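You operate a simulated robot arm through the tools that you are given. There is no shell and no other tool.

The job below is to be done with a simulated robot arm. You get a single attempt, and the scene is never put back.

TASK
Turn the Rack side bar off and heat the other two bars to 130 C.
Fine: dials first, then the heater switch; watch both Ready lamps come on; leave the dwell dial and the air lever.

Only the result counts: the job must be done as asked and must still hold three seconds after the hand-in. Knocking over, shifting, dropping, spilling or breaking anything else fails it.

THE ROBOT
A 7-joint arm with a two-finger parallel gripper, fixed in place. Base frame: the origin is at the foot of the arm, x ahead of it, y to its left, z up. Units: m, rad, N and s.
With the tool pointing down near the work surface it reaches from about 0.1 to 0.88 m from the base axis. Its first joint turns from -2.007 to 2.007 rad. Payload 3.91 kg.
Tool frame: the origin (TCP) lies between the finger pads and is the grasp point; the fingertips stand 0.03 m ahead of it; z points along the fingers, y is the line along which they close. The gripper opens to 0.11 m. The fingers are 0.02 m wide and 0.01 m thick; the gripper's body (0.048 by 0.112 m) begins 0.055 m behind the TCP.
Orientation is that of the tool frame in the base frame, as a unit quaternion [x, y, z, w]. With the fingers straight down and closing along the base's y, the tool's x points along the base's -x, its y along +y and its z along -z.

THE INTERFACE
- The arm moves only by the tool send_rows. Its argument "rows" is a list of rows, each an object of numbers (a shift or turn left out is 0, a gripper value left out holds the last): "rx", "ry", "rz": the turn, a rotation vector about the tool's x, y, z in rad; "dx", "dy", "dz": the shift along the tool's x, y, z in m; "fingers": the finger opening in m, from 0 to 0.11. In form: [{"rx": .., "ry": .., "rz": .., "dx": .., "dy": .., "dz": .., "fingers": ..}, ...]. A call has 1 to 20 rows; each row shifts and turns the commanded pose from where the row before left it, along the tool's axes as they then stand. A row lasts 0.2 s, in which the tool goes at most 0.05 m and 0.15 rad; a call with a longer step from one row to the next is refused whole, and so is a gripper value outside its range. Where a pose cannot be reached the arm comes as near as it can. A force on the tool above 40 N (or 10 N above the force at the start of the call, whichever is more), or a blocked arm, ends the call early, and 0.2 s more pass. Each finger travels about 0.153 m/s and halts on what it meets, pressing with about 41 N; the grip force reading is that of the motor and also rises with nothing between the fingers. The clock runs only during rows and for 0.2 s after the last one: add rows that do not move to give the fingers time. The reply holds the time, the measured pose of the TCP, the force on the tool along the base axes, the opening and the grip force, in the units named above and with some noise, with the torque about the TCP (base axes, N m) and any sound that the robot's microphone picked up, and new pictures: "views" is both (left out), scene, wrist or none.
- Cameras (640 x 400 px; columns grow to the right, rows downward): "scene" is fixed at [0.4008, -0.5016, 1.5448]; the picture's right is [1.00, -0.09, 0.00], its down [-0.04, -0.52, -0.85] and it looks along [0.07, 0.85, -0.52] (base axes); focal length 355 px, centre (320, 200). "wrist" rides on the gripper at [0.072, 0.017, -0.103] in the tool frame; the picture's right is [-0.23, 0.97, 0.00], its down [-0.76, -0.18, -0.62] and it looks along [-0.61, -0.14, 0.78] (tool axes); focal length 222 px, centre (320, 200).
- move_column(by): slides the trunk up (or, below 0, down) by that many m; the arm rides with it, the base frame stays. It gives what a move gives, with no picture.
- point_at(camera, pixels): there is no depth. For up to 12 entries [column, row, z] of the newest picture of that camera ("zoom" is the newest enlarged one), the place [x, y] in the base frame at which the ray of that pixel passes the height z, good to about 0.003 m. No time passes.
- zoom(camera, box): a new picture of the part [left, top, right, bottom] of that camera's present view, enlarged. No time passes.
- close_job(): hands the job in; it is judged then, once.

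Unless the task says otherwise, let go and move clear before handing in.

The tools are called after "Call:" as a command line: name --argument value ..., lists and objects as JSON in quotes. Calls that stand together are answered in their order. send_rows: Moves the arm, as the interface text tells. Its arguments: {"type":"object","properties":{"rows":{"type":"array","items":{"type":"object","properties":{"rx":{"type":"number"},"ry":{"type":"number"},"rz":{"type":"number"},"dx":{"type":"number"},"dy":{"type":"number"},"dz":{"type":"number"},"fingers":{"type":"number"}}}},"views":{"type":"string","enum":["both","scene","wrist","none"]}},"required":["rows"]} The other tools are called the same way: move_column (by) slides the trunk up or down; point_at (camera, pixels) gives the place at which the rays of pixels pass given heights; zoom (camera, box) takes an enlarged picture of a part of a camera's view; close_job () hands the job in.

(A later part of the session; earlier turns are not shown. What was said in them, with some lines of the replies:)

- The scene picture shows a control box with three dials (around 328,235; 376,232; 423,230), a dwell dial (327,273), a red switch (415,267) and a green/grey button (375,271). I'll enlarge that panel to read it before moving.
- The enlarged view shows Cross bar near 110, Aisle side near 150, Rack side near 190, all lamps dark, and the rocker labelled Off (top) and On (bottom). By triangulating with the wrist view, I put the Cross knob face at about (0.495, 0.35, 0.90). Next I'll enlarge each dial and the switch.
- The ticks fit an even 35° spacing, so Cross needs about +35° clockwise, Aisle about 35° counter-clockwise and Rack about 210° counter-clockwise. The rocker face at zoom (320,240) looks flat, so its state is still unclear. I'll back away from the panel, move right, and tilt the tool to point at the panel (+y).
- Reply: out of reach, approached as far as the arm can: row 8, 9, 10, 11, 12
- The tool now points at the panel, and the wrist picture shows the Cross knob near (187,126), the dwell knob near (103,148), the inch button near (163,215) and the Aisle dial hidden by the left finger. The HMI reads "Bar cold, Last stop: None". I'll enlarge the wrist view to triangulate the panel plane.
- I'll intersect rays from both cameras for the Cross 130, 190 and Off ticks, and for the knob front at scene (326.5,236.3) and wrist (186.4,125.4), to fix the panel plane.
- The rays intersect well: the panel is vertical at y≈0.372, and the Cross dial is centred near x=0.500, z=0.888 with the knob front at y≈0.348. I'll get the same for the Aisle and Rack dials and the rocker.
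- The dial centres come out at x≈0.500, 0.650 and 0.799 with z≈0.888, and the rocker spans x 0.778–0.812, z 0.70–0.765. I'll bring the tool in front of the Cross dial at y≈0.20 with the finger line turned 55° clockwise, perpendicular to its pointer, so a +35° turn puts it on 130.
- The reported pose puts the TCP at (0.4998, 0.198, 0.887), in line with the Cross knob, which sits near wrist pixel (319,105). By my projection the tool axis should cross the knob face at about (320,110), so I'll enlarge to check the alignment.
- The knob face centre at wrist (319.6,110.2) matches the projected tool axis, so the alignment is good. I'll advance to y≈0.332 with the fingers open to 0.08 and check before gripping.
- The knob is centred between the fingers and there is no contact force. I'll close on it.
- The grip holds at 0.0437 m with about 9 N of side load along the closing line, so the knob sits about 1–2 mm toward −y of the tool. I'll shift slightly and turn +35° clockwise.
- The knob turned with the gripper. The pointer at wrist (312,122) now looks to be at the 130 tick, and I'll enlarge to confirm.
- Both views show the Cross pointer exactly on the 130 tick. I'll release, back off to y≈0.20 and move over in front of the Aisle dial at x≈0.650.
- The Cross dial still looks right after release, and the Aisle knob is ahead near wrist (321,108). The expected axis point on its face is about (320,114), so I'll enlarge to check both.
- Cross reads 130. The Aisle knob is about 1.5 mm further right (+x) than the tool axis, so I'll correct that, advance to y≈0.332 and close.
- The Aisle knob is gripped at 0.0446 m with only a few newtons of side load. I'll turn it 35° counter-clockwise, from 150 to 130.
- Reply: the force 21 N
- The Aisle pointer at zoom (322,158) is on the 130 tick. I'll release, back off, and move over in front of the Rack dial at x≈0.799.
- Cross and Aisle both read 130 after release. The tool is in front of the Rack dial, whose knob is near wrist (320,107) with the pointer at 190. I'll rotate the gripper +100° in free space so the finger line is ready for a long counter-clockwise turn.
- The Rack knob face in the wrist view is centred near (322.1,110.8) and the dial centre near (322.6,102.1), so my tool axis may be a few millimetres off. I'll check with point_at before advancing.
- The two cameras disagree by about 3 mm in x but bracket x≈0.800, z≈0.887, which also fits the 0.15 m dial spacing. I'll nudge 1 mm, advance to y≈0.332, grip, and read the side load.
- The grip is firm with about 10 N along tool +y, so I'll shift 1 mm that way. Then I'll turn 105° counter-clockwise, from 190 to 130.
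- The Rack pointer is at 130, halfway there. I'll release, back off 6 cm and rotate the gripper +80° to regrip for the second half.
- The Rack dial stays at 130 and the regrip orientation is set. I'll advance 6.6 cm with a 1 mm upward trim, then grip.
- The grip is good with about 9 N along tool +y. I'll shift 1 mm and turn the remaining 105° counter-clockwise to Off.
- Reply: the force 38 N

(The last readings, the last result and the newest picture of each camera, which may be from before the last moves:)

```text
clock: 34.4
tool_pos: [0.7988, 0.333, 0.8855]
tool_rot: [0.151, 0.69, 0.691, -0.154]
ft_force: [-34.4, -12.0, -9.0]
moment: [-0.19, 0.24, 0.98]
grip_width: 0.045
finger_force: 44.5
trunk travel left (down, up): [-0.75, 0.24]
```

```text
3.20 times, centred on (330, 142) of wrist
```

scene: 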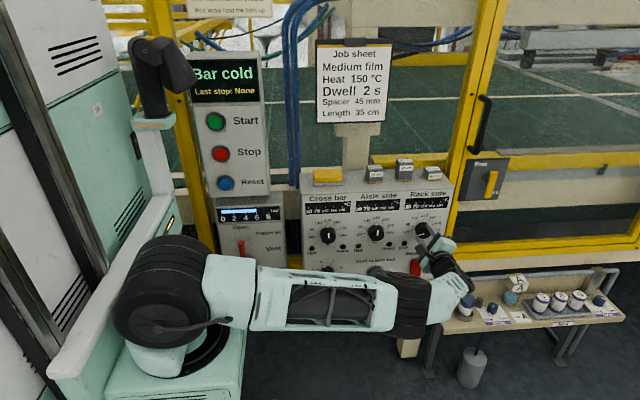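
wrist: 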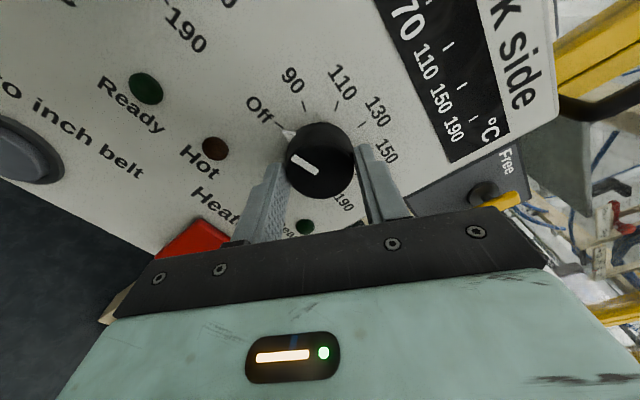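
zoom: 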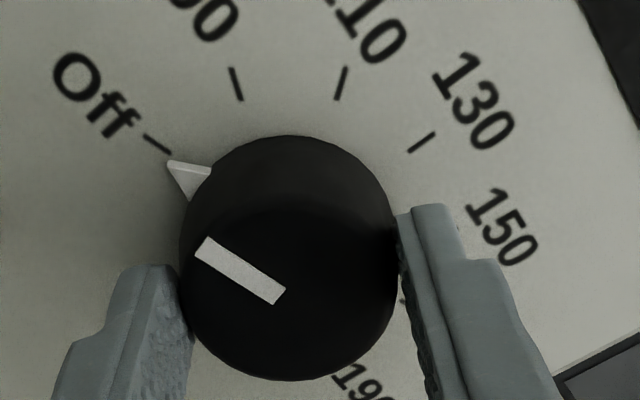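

The Rack pointer is on the Off tick, and the −34 N side load suggests it reached its stop. I'll release and back straight off, then check all three dials.

Call:
send_rows --rows '[{"fingers": 0.08}, {}, {}, {"dz": -0.03}, {"dz": -0.04}, {"dz": -0.045}, {}]' --views "both"

Call:
zoom --camera "scene" --box '[296, 180, 456, 280]'

Call:
zoom --camera "scene" --box '[400, 208, 448, 244]'

```text
clock: 36.0
tool_pos: [0.8019, 0.2172, 0.8851]
tool_rot: [0.154, 0.69, 0.691, -0.152]
ft_force: [0.6, 0.3, 0.2]
moment: [-0.02, 0.03, 0.01]
grip_width: 0.0799
finger_force: 0.1
trunk travel left (down, up): [-0.75, 0.24]
```

scene: 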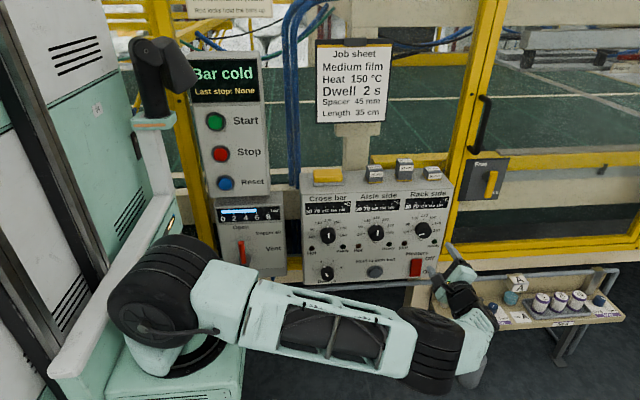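
wrist: 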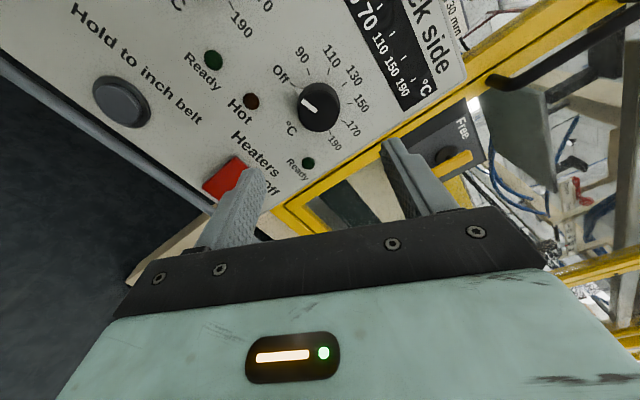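

```text
4.00 times, centred on (376, 230) of scene
```

zoom: 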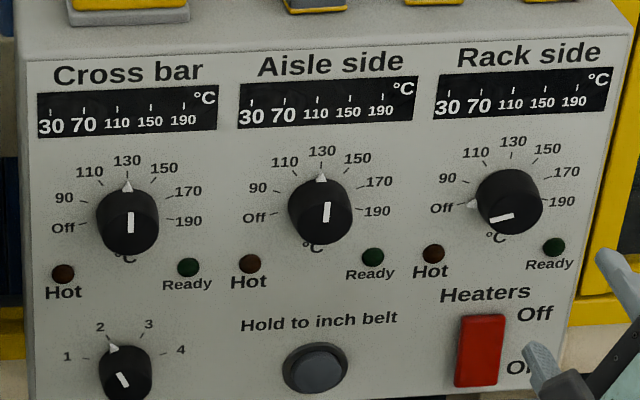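

```text
11.11 times, centred on (424, 226) of scene
```

zoom: 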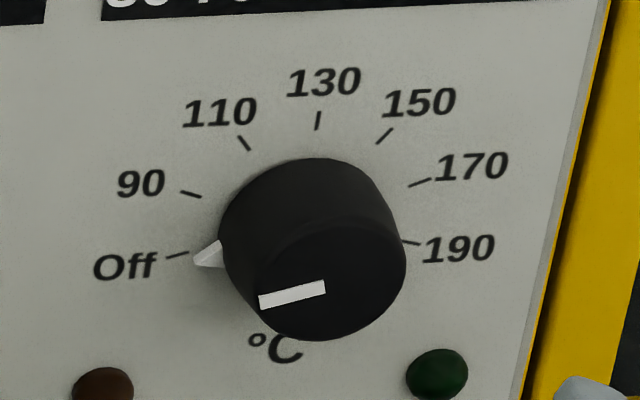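

All three dials read as wanted: Cross 130, Aisle 130, Rack Off. Next is the rocker, so I'll bring the finger line to vertical and close the fingers at this stand-off, then lower the trunk so the arm keeps its present shape.

Call:
send_rows --rows '[{"rz": -0.1454, "fingers": 0.0}, {"rz": -0.1454}, {"rz": -0.1455}, {"dx": 0.006}, {}]' --views "both"

Call:
zoom --camera "scene" --box '[380, 230, 640, 392]'

```text
clock: 37.2
tool_pos: [0.7962, 0.2184, 0.8865]
tool_rot: [-0.001, 0.707, 0.707, 0.001]
ft_force: [0.0, -0.6, 0.6]
moment: [0.01, -0.03, -0.01]
grip_width: 0.0
finger_force: 37.2
trunk travel left (down, up): [-0.75, 0.24]
```

scene: 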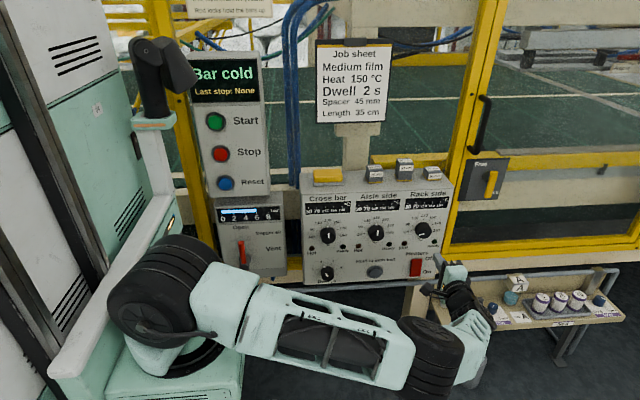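
wrist: 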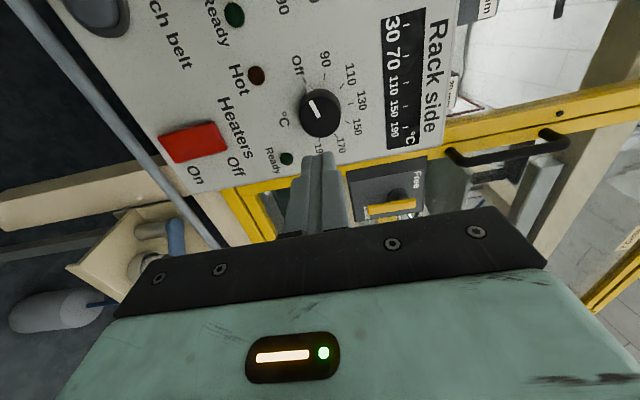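

```text
2.46 times, centred on (510, 311) of scene
```

zoom: 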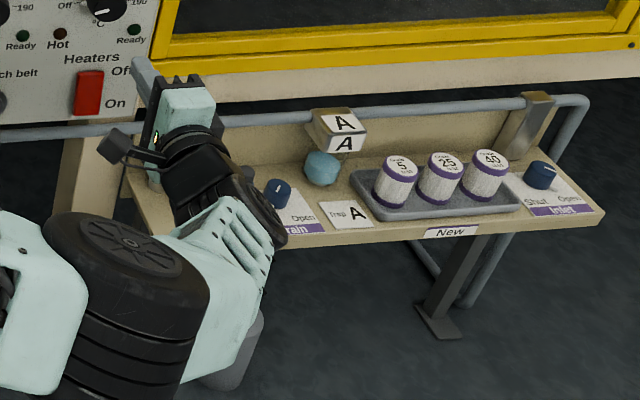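

The rocker is visible at wrist (193,142), and the shelf with its valves lies lower (z≈0.5–0.6), beyond x≈0.87 and y≈0.28, clear of my path. I'll lower the trunk 10 cm first.

Call:
move_column --by -0.1

```text
clock: 38.5
tool_pos: [0.795, 0.2171, 0.7872]
tool_rot: [-0.001, 0.707, 0.707, 0.001]
ft_force: [-0.4, 0.3, -0.2]
moment: [0.01, -0.02, 0.0]
grip_width: 0.0
finger_force: 37.3
trunk travel left (down, up): [-0.65, 0.34]
```

The trunk went down cleanly and the TCP is at z=0.787. I'll get fresh pictures without moving.

Call:
send_rows --rows '[{}]' --views "both"

Call:
zoom --camera "wrist" --box '[180, 60, 380, 185]'

Call:
zoom --camera "scene" --box '[380, 230, 540, 330]'

```text
clock: 38.9
tool_pos: [0.7948, 0.218, 0.7864]
tool_rot: [-0.001, 0.707, 0.707, 0.0]
ft_force: [0.5, -0.4, -0.4]
moment: [-0.03, -0.01, -0.03]
grip_width: 0.0
finger_force: 37.7
trunk travel left (down, up): [-0.65, 0.34]
```

scene: 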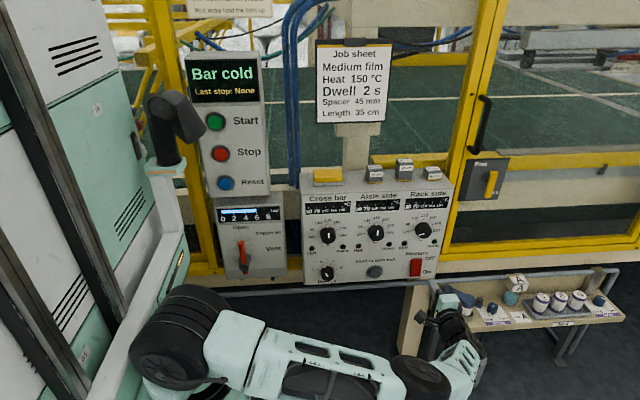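
wrist: 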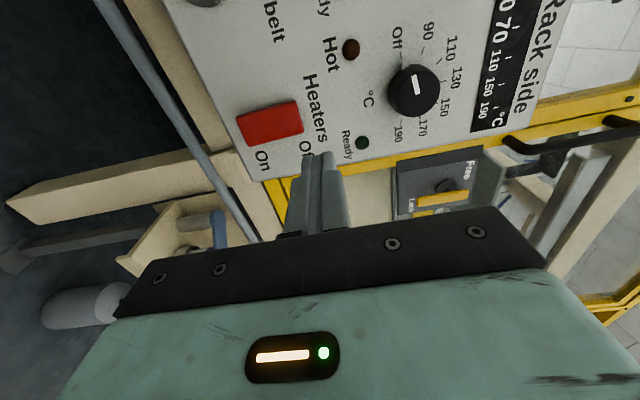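

```text
3.20 times, centred on (280, 122) of wrist
```

zoom: 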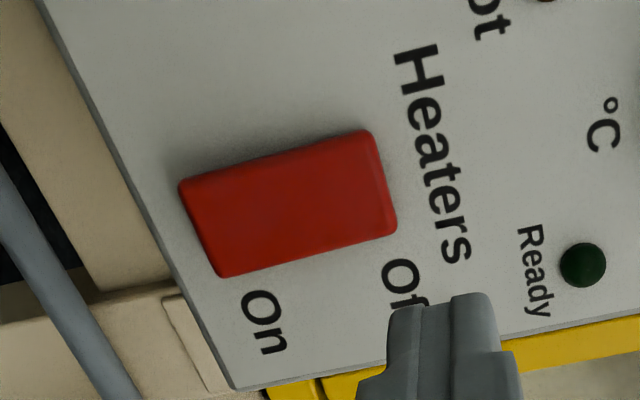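

```text
4.00 times, centred on (460, 280) of scene
```

zoom: 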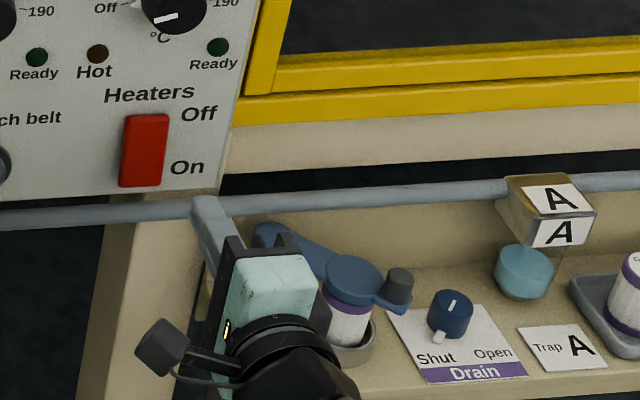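

In the wrist view the rocker's On end spans about (236,117)–(249,146) and its Off end about (296,100)–(304,132). I'll work out its coordinates.

Call:
point_at --camera "wrist" --pixels '[[236.25, 117.3, 0.68], [236.25, 117.3, 0.72], [248.75, 146.06, 0.68], [248.75, 146.06, 0.72], [295.6, 100.1, 0.74], [295.6, 100.1, 0.78], [304.1, 132, 0.74], [304.1, 132, 0.78]]'

Call:
point_at --camera "scene" --pixels '[[411.3, 259.5, 0.7], [411.3, 259.5, 0.78], [422.2, 259.0, 0.7], [422.2, 259.0, 0.78], [409.7, 276.6, 0.68], [409.7, 276.6, 0.74], [420.2, 276.6, 0.68], [420.2, 276.6, 0.74]]'

```text
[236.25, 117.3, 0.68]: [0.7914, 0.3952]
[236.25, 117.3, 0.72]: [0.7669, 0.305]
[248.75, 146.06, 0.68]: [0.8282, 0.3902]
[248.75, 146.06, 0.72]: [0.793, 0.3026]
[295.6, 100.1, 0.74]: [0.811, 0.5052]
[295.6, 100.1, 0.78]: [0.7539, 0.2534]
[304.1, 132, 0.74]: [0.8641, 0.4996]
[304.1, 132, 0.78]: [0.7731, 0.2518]
```

```text
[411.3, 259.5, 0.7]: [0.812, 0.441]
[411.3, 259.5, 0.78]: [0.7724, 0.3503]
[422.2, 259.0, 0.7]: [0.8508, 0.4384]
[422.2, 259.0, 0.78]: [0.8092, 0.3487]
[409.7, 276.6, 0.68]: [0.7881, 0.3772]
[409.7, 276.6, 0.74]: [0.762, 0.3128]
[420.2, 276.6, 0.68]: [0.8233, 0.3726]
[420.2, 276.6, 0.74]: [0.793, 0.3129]
```

The rocker spans x 0.781–0.816, z 0.695–0.761. Its Off (top) end is flush with the panel at y≈0.371 and its On end stands out to y≈0.36, so it is off now. I'll lower the trunk another 8.1 cm to line up with the On end.

Call:
move_column --by -0.081

Call:
send_rows --rows '[{"dx": -0.0035}, {}]' --views "both"

Call:
zoom --camera "scene" --box '[300, 210, 460, 310]'

Call:
zoom --camera "wrist" --box '[240, 60, 440, 185]'

```text
clock: 40.1
tool_pos: [0.7955, 0.218, 0.705]
tool_rot: [-0.001, 0.707, 0.707, 0.0]
ft_force: [0.4, -0.6, -0.3]
moment: [0.01, -0.01, 0.02]
grip_width: 0.0
finger_force: 37.5
trunk travel left (down, up): [-0.569, 0.421]
```

```text
clock: 40.7
tool_pos: [0.7992, 0.2178, 0.7046]
tool_rot: [-0.001, 0.707, 0.707, 0.001]
ft_force: [0.5, -0.1, 0.0]
moment: [0.01, 0.01, -0.01]
grip_width: 0.0
finger_force: 37.6
trunk travel left (down, up): [-0.569, 0.421]
```

scene: 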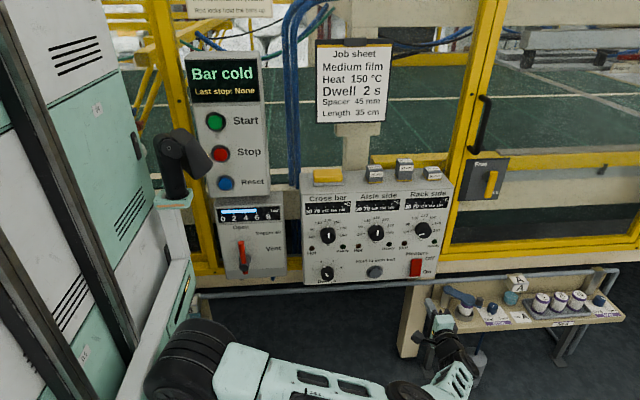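
wrist: 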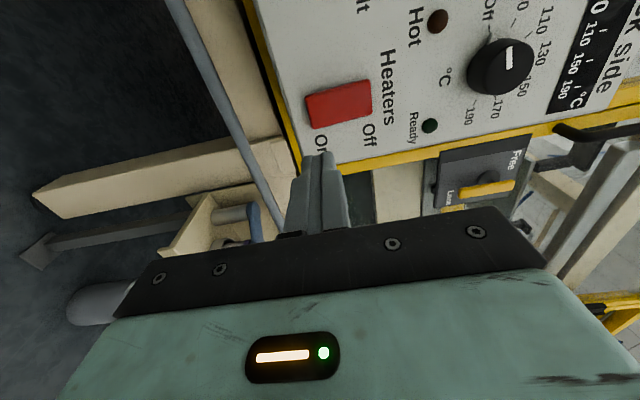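

```text
4.00 times, centred on (380, 260) of scene
```

zoom: 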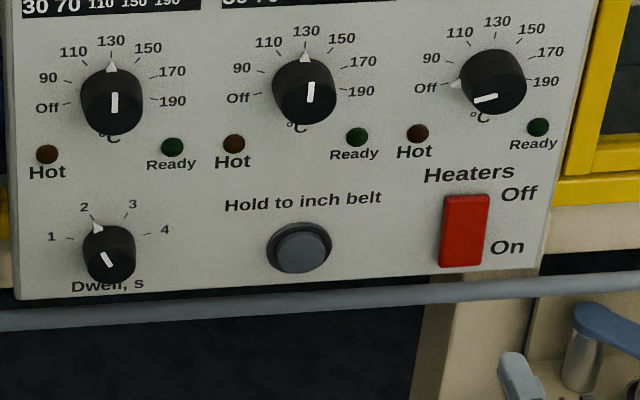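

```text
3.20 times, centred on (340, 122) of wrist
```

zoom: 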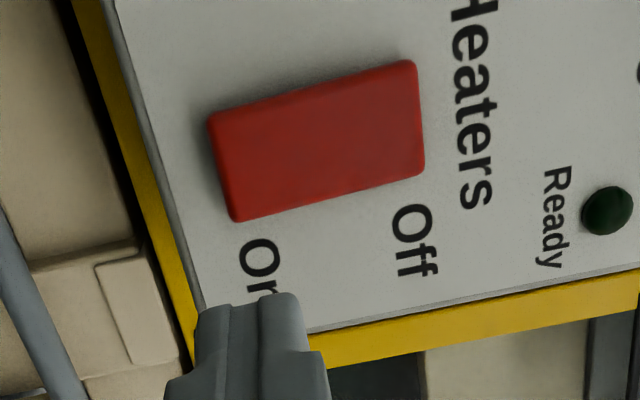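

The projected contact point (zoom (256,166)) falls on the rocker's On half. I'll approach and press in small steps, letting the 40 N force limit guard the push, then hold and read.

Call:
send_rows --rows '[{"dz": 0.04}, {"dz": 0.04}, {"dz": 0.02}, {"dz": 0.004}, {"dz": 0.004}, {"dz": 0.004}, {"dz": 0.003}, {"dz": 0.003}, {"dz": 0.003}, {}]' --views "both"

Call:
zoom --camera "scene" --box '[300, 180, 460, 280]'

Call:
zoom --camera "wrist" --box '[240, 60, 440, 185]'

```text
clock: 42.9
tool_pos: [0.7996, 0.3367, 0.7051]
tool_rot: [-0.001, 0.707, 0.707, 0.001]
ft_force: [-7.7, -18.9, 1.5]
moment: [0.22, -0.09, 0.28]
grip_width: 0.0
finger_force: 37.3
trunk travel left (down, up): [-0.569, 0.421]
```

scene: 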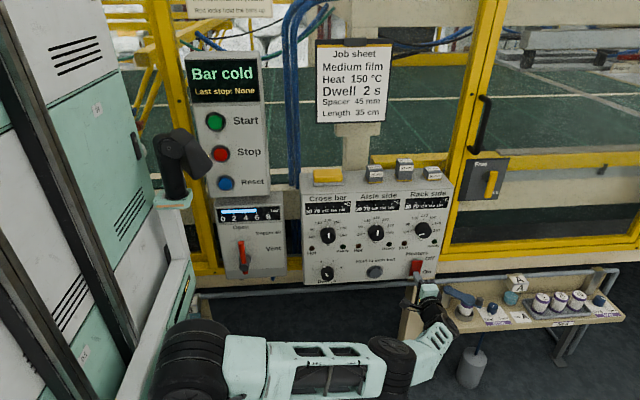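
wrist: 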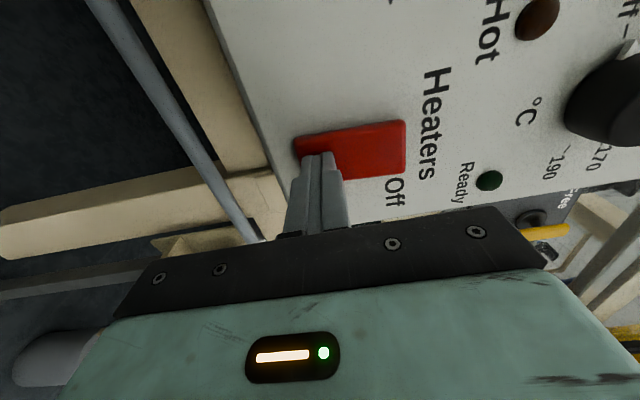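

```text
4.00 times, centred on (380, 230) of scene
```

zoom: 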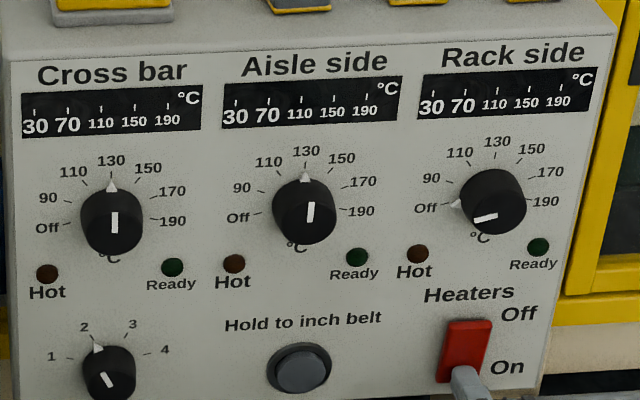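

```text
3.20 times, centred on (340, 122) of wrist
```

zoom: 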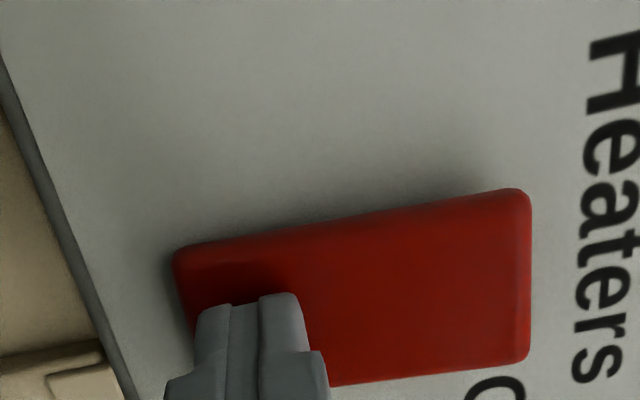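

The tip is at y≈0.367 with −19 N of push-back, and the rocker appears partly pressed. I'll press a few millimetres more to be sure it goes over.

Call:
send_rows --rows '[{"dz": 0.002}, {"dz": 0.002}, {"dz": 0.002}, {}, {}]' --views "both"

Call:
zoom --camera "scene" --box '[392, 246, 440, 282]'

Call:
zoom --camera "wrist" --box '[240, 60, 440, 185]'

```text
clock: 43.4
tool_pos: [0.799, 0.3375, 0.704]
tool_rot: [-0.001, 0.706, 0.708, 0.001]
ft_force: [-11.3, -21.4, 5.8]
moment: [0.34, -0.09, 0.34]
grip_width: 0.0001
finger_force: 37.9
trunk travel left (down, up): [-0.569, 0.421]
stopped in row 2: the force on the tool passed its limit at 43 N (the readings are from after the stop); the commanded pose is now the measured one
```

scene: 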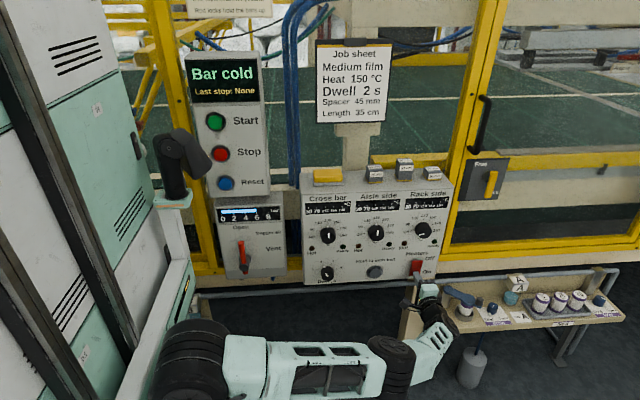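
wrist: 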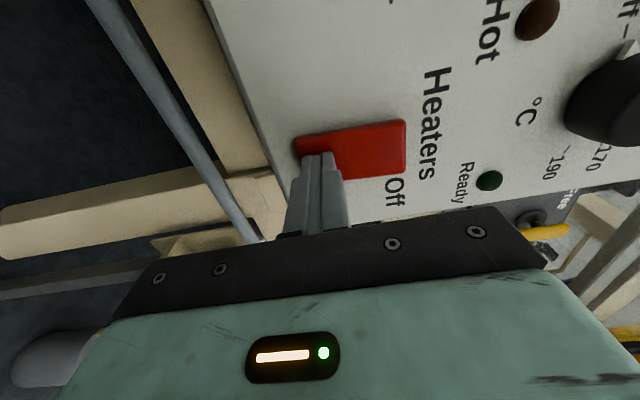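

```text
11.11 times, centred on (416, 264) of scene
```

zoom: 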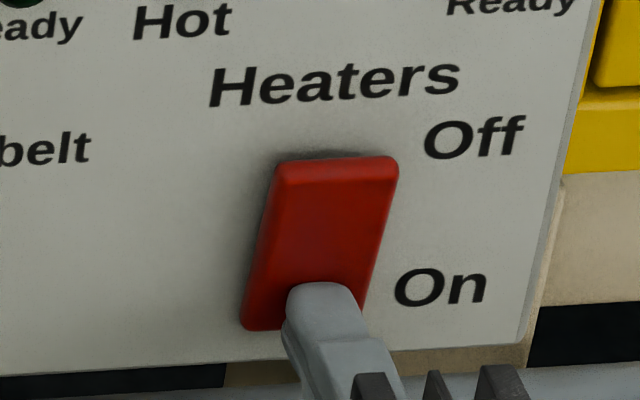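

```text
3.20 times, centred on (340, 122) of wrist
```

zoom: 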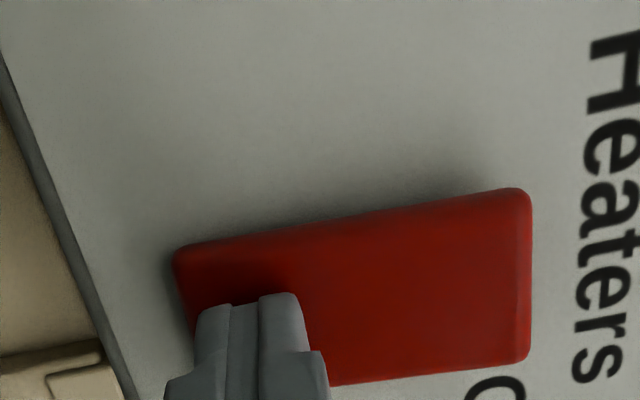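

The rocker's Off end now stands out and its On end is pressed in, and the push hit a firm stop at 43 N. I'll back off 11 cm and see whether it latched and the heaters started.

Call:
send_rows --rows '[{"dz": -0.02}, {"dz": -0.045}, {"dz": -0.045}, {}, {}]' --views "both"

Call:
zoom --camera "scene" --box '[300, 180, 460, 280]'

Call:
zoom --camera "scene" --box '[392, 246, 440, 282]'

```text
clock: 44.5
tool_pos: [0.8011, 0.2288, 0.7037]
tool_rot: [-0.001, 0.707, 0.707, 0.001]
ft_force: [0.5, -0.1, 0.0]
moment: [-0.01, -0.01, 0.0]
grip_width: 0.0001
finger_force: 37.6
trunk travel left (down, up): [-0.569, 0.421]
```

scene: 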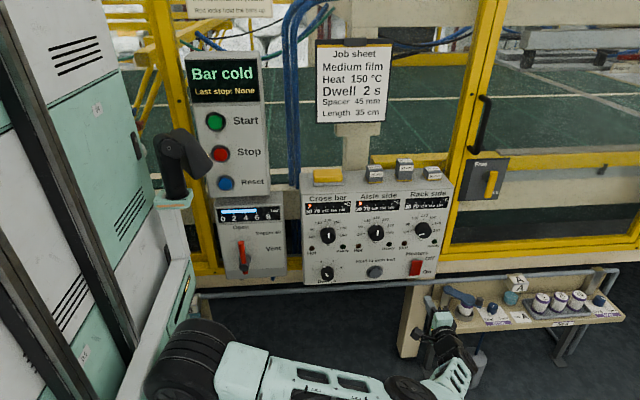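
wrist: 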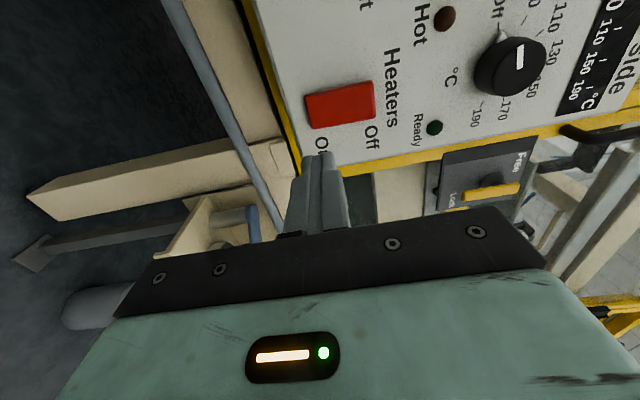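

```text
4.00 times, centred on (380, 230) of scene
```

zoom: 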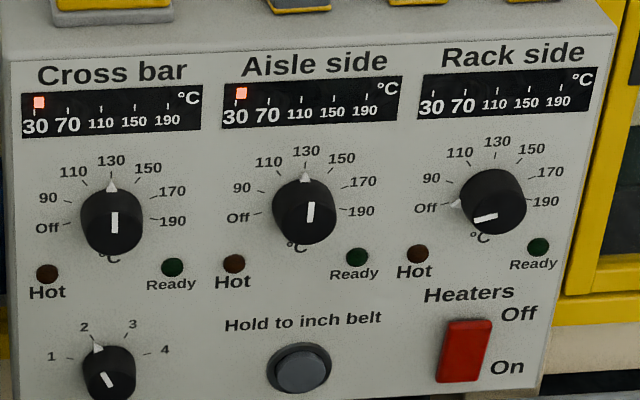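

```text
11.11 times, centred on (416, 264) of scene
```

zoom: 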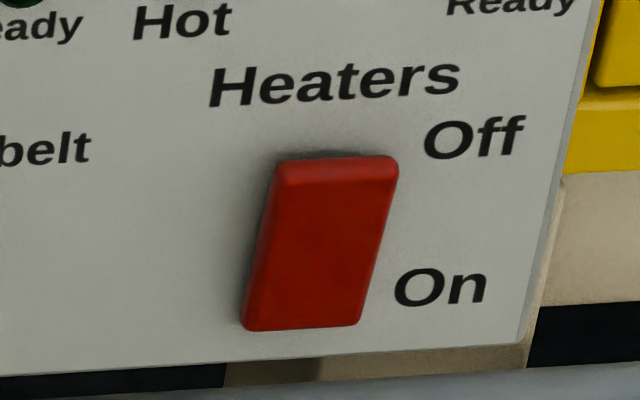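

The rocker latched On, and the Cross and Aisle bargraphs have started at 30 while the Rack stays dark. I'll back off a little more and wait for the Ready lamps.

Call:
send_rows --rows '[{"dz": -0.03}, {}, {}, {}, {}, {}, {}, {}, {}, {}, {}, {}, {}, {}, {}, {}, {}, {}, {}, {}]' --views "scene"

Call:
zoom --camera "scene" --box '[300, 180, 460, 280]'

```text
clock: 48.8
tool_pos: [0.8005, 0.1983, 0.705]
tool_rot: [-0.002, 0.707, 0.707, 0.001]
ft_force: [-0.6, 0.6, 0.1]
moment: [0.01, 0.04, 0.03]
grip_width: 0.0001
finger_force: 37.7
trunk travel left (down, up): [-0.569, 0.421]
```

scene: 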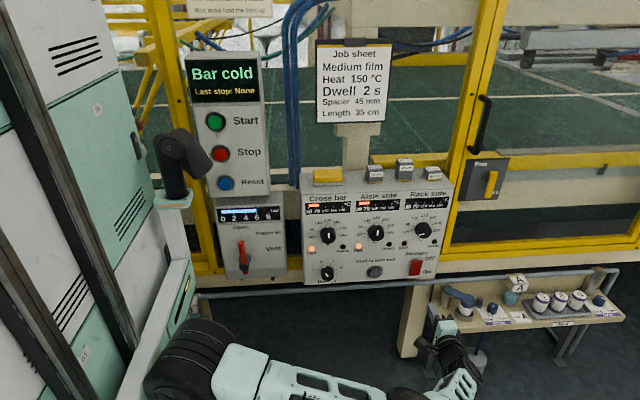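

```text
4.00 times, centred on (380, 230) of scene
```

zoom: 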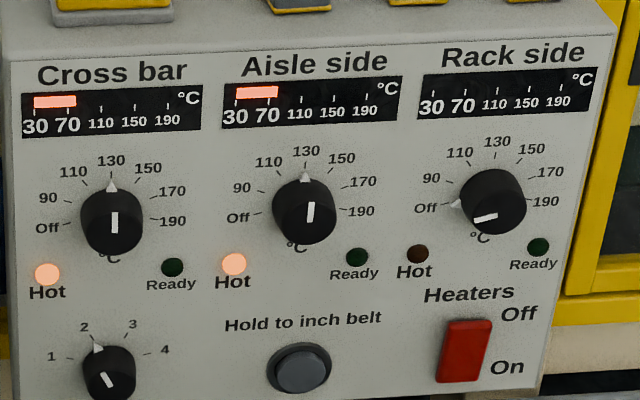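

Both bars are at about 75–80 °C and rising, with their Hot lamps lit and the Rack dark. I'll keep waiting.

Call:
send_rows --rows '[{}, {}, {}, {}, {}, {}, {}, {}, {}, {}, {}, {}, {}, {}, {}, {}, {}, {}, {}, {}]' --views "scene"

Call:
zoom --camera "scene" --box '[300, 180, 460, 280]'

```text
clock: 53.0
tool_pos: [0.8003, 0.1995, 0.7047]
tool_rot: [0.0, 0.707, 0.707, 0.0]
ft_force: [-0.1, 0.8, 0.2]
moment: [0.01, 0.03, 0.0]
grip_width: 0.0001
finger_force: 37.9
trunk travel left (down, up): [-0.569, 0.421]
```

scene: 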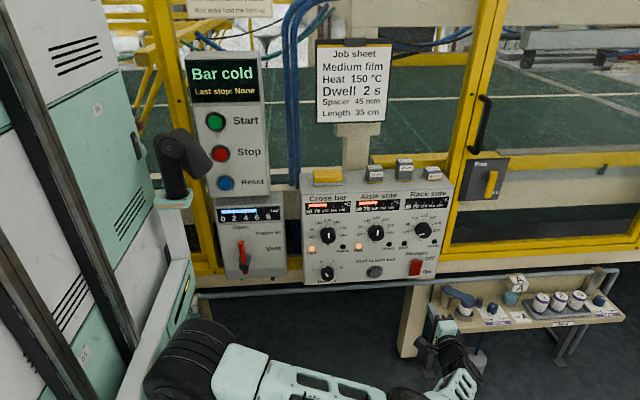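

```text
4.00 times, centred on (380, 230) of scene
```

zoom: 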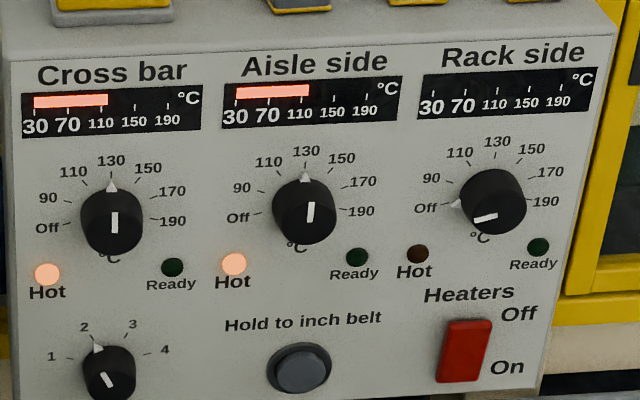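

The bars are at about 115–120 °C and the Ready lamps are not lit yet. I'll wait some more.

Call:
send_rows --rows '[{}, {}, {}, {}, {}, {}, {}, {}, {}, {}, {}, {}, {}, {}, {}, {}, {}, {}, {}, {}]' --views "scene"

Call:
zoom --camera "scene" --box '[300, 180, 460, 280]'

```text
clock: 57.1
tool_pos: [0.7992, 0.199, 0.7036]
tool_rot: [-0.001, 0.707, 0.707, 0.001]
ft_force: [0.0, 0.5, -0.4]
moment: [0.01, 0.0, -0.03]
grip_width: 0.0
finger_force: 38.0
trunk travel left (down, up): [-0.569, 0.421]
```

scene: 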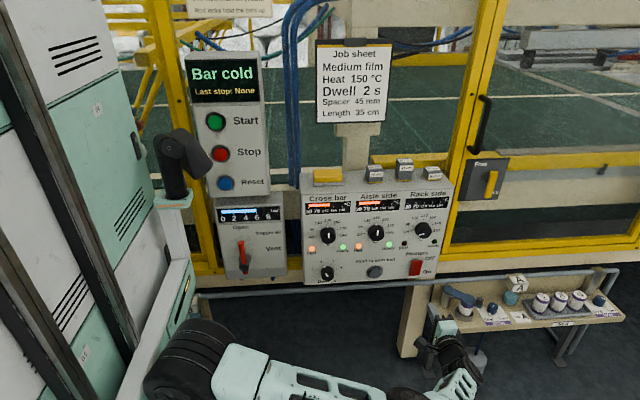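

```text
4.00 times, centred on (380, 230) of scene
```

zoom: 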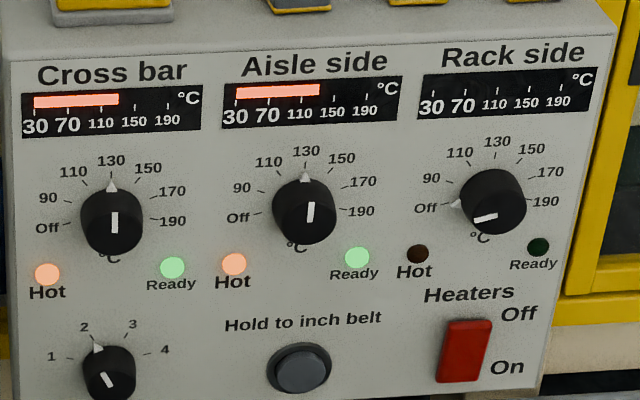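

Both Ready lamps (Cross and Aisle) are lit with the bars at about 130 °C, and the Rack is dark at Off. I'll wait a few more seconds to confirm it holds and check that the dwell dial and air lever are unchanged.

Call:
send_rows --rows '[{}, {}, {}, {}, {}, {}, {}, {}, {}, {}, {}, {}, {}, {}, {}, {}, {}, {}, {}, {}]' --views "scene"

Call:
zoom --camera "scene" --box '[300, 190, 460, 290]'

Call:
zoom --camera "scene" --box '[200, 190, 360, 290]'

```text
clock: 61.4
tool_pos: [0.8004, 0.1995, 0.7046]
tool_rot: [-0.001, 0.707, 0.707, 0.0]
ft_force: [-0.4, -0.4, -0.4]
moment: [-0.01, 0.0, 0.02]
grip_width: 0.0001
finger_force: 37.8
trunk travel left (down, up): [-0.569, 0.421]
```

scene: 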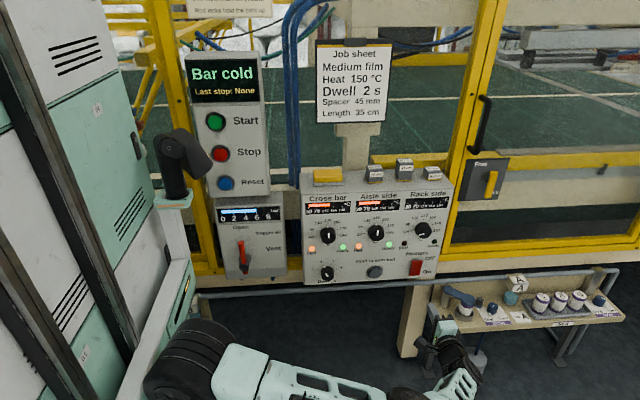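

```text
4.00 times, centred on (380, 240) of scene
```

zoom: 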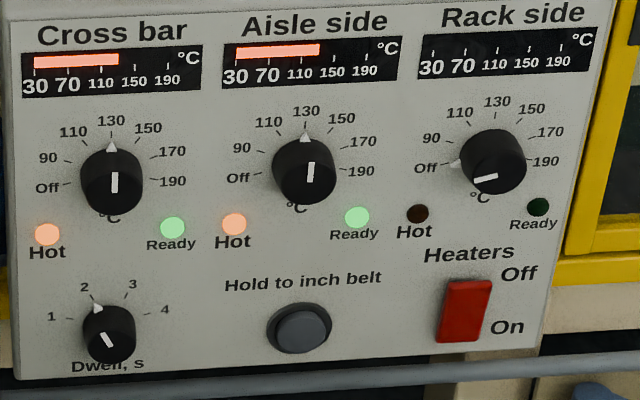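

```text
4.00 times, centred on (280, 240) of scene
```

zoom: 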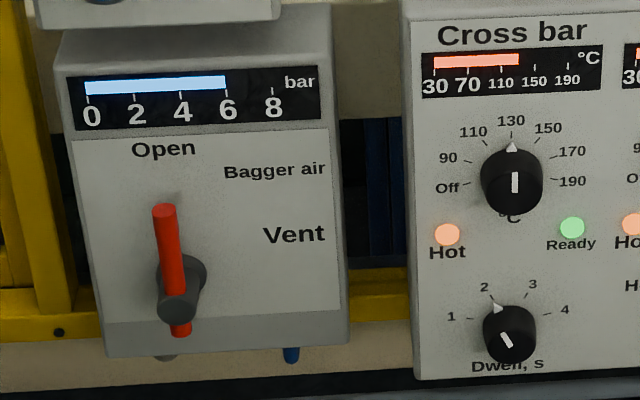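

Cross and Aisle hold at 130 °C with both Ready lamps on, and Rack is at Off and dark. The dwell dial is still at 2, the air lever is still at Open, and the arm is clear with nothing in its grip. I'll hand in the job.

Call:
close_job

```text
The job is handed in.
```

The Rack side bar is off, and the Cross and Aisle bars are at 130 °C with both Ready lamps lit. They stayed that way for at least four seconds before I handed in.

- **Order:** I set all three dials first, then pressed the heater switch to On.
- **Left alone:** the dwell dial is still at 2 and the air lever is still at Open.
- **Display:** the screen above the Start button still read "Bar cold" at hand-in. I assume that is because the Rack bar is off, but I didn't confirm it.
- **Arm:** it is clear of the panel with nothing in its grip, and I saw nothing else moved or knocked.
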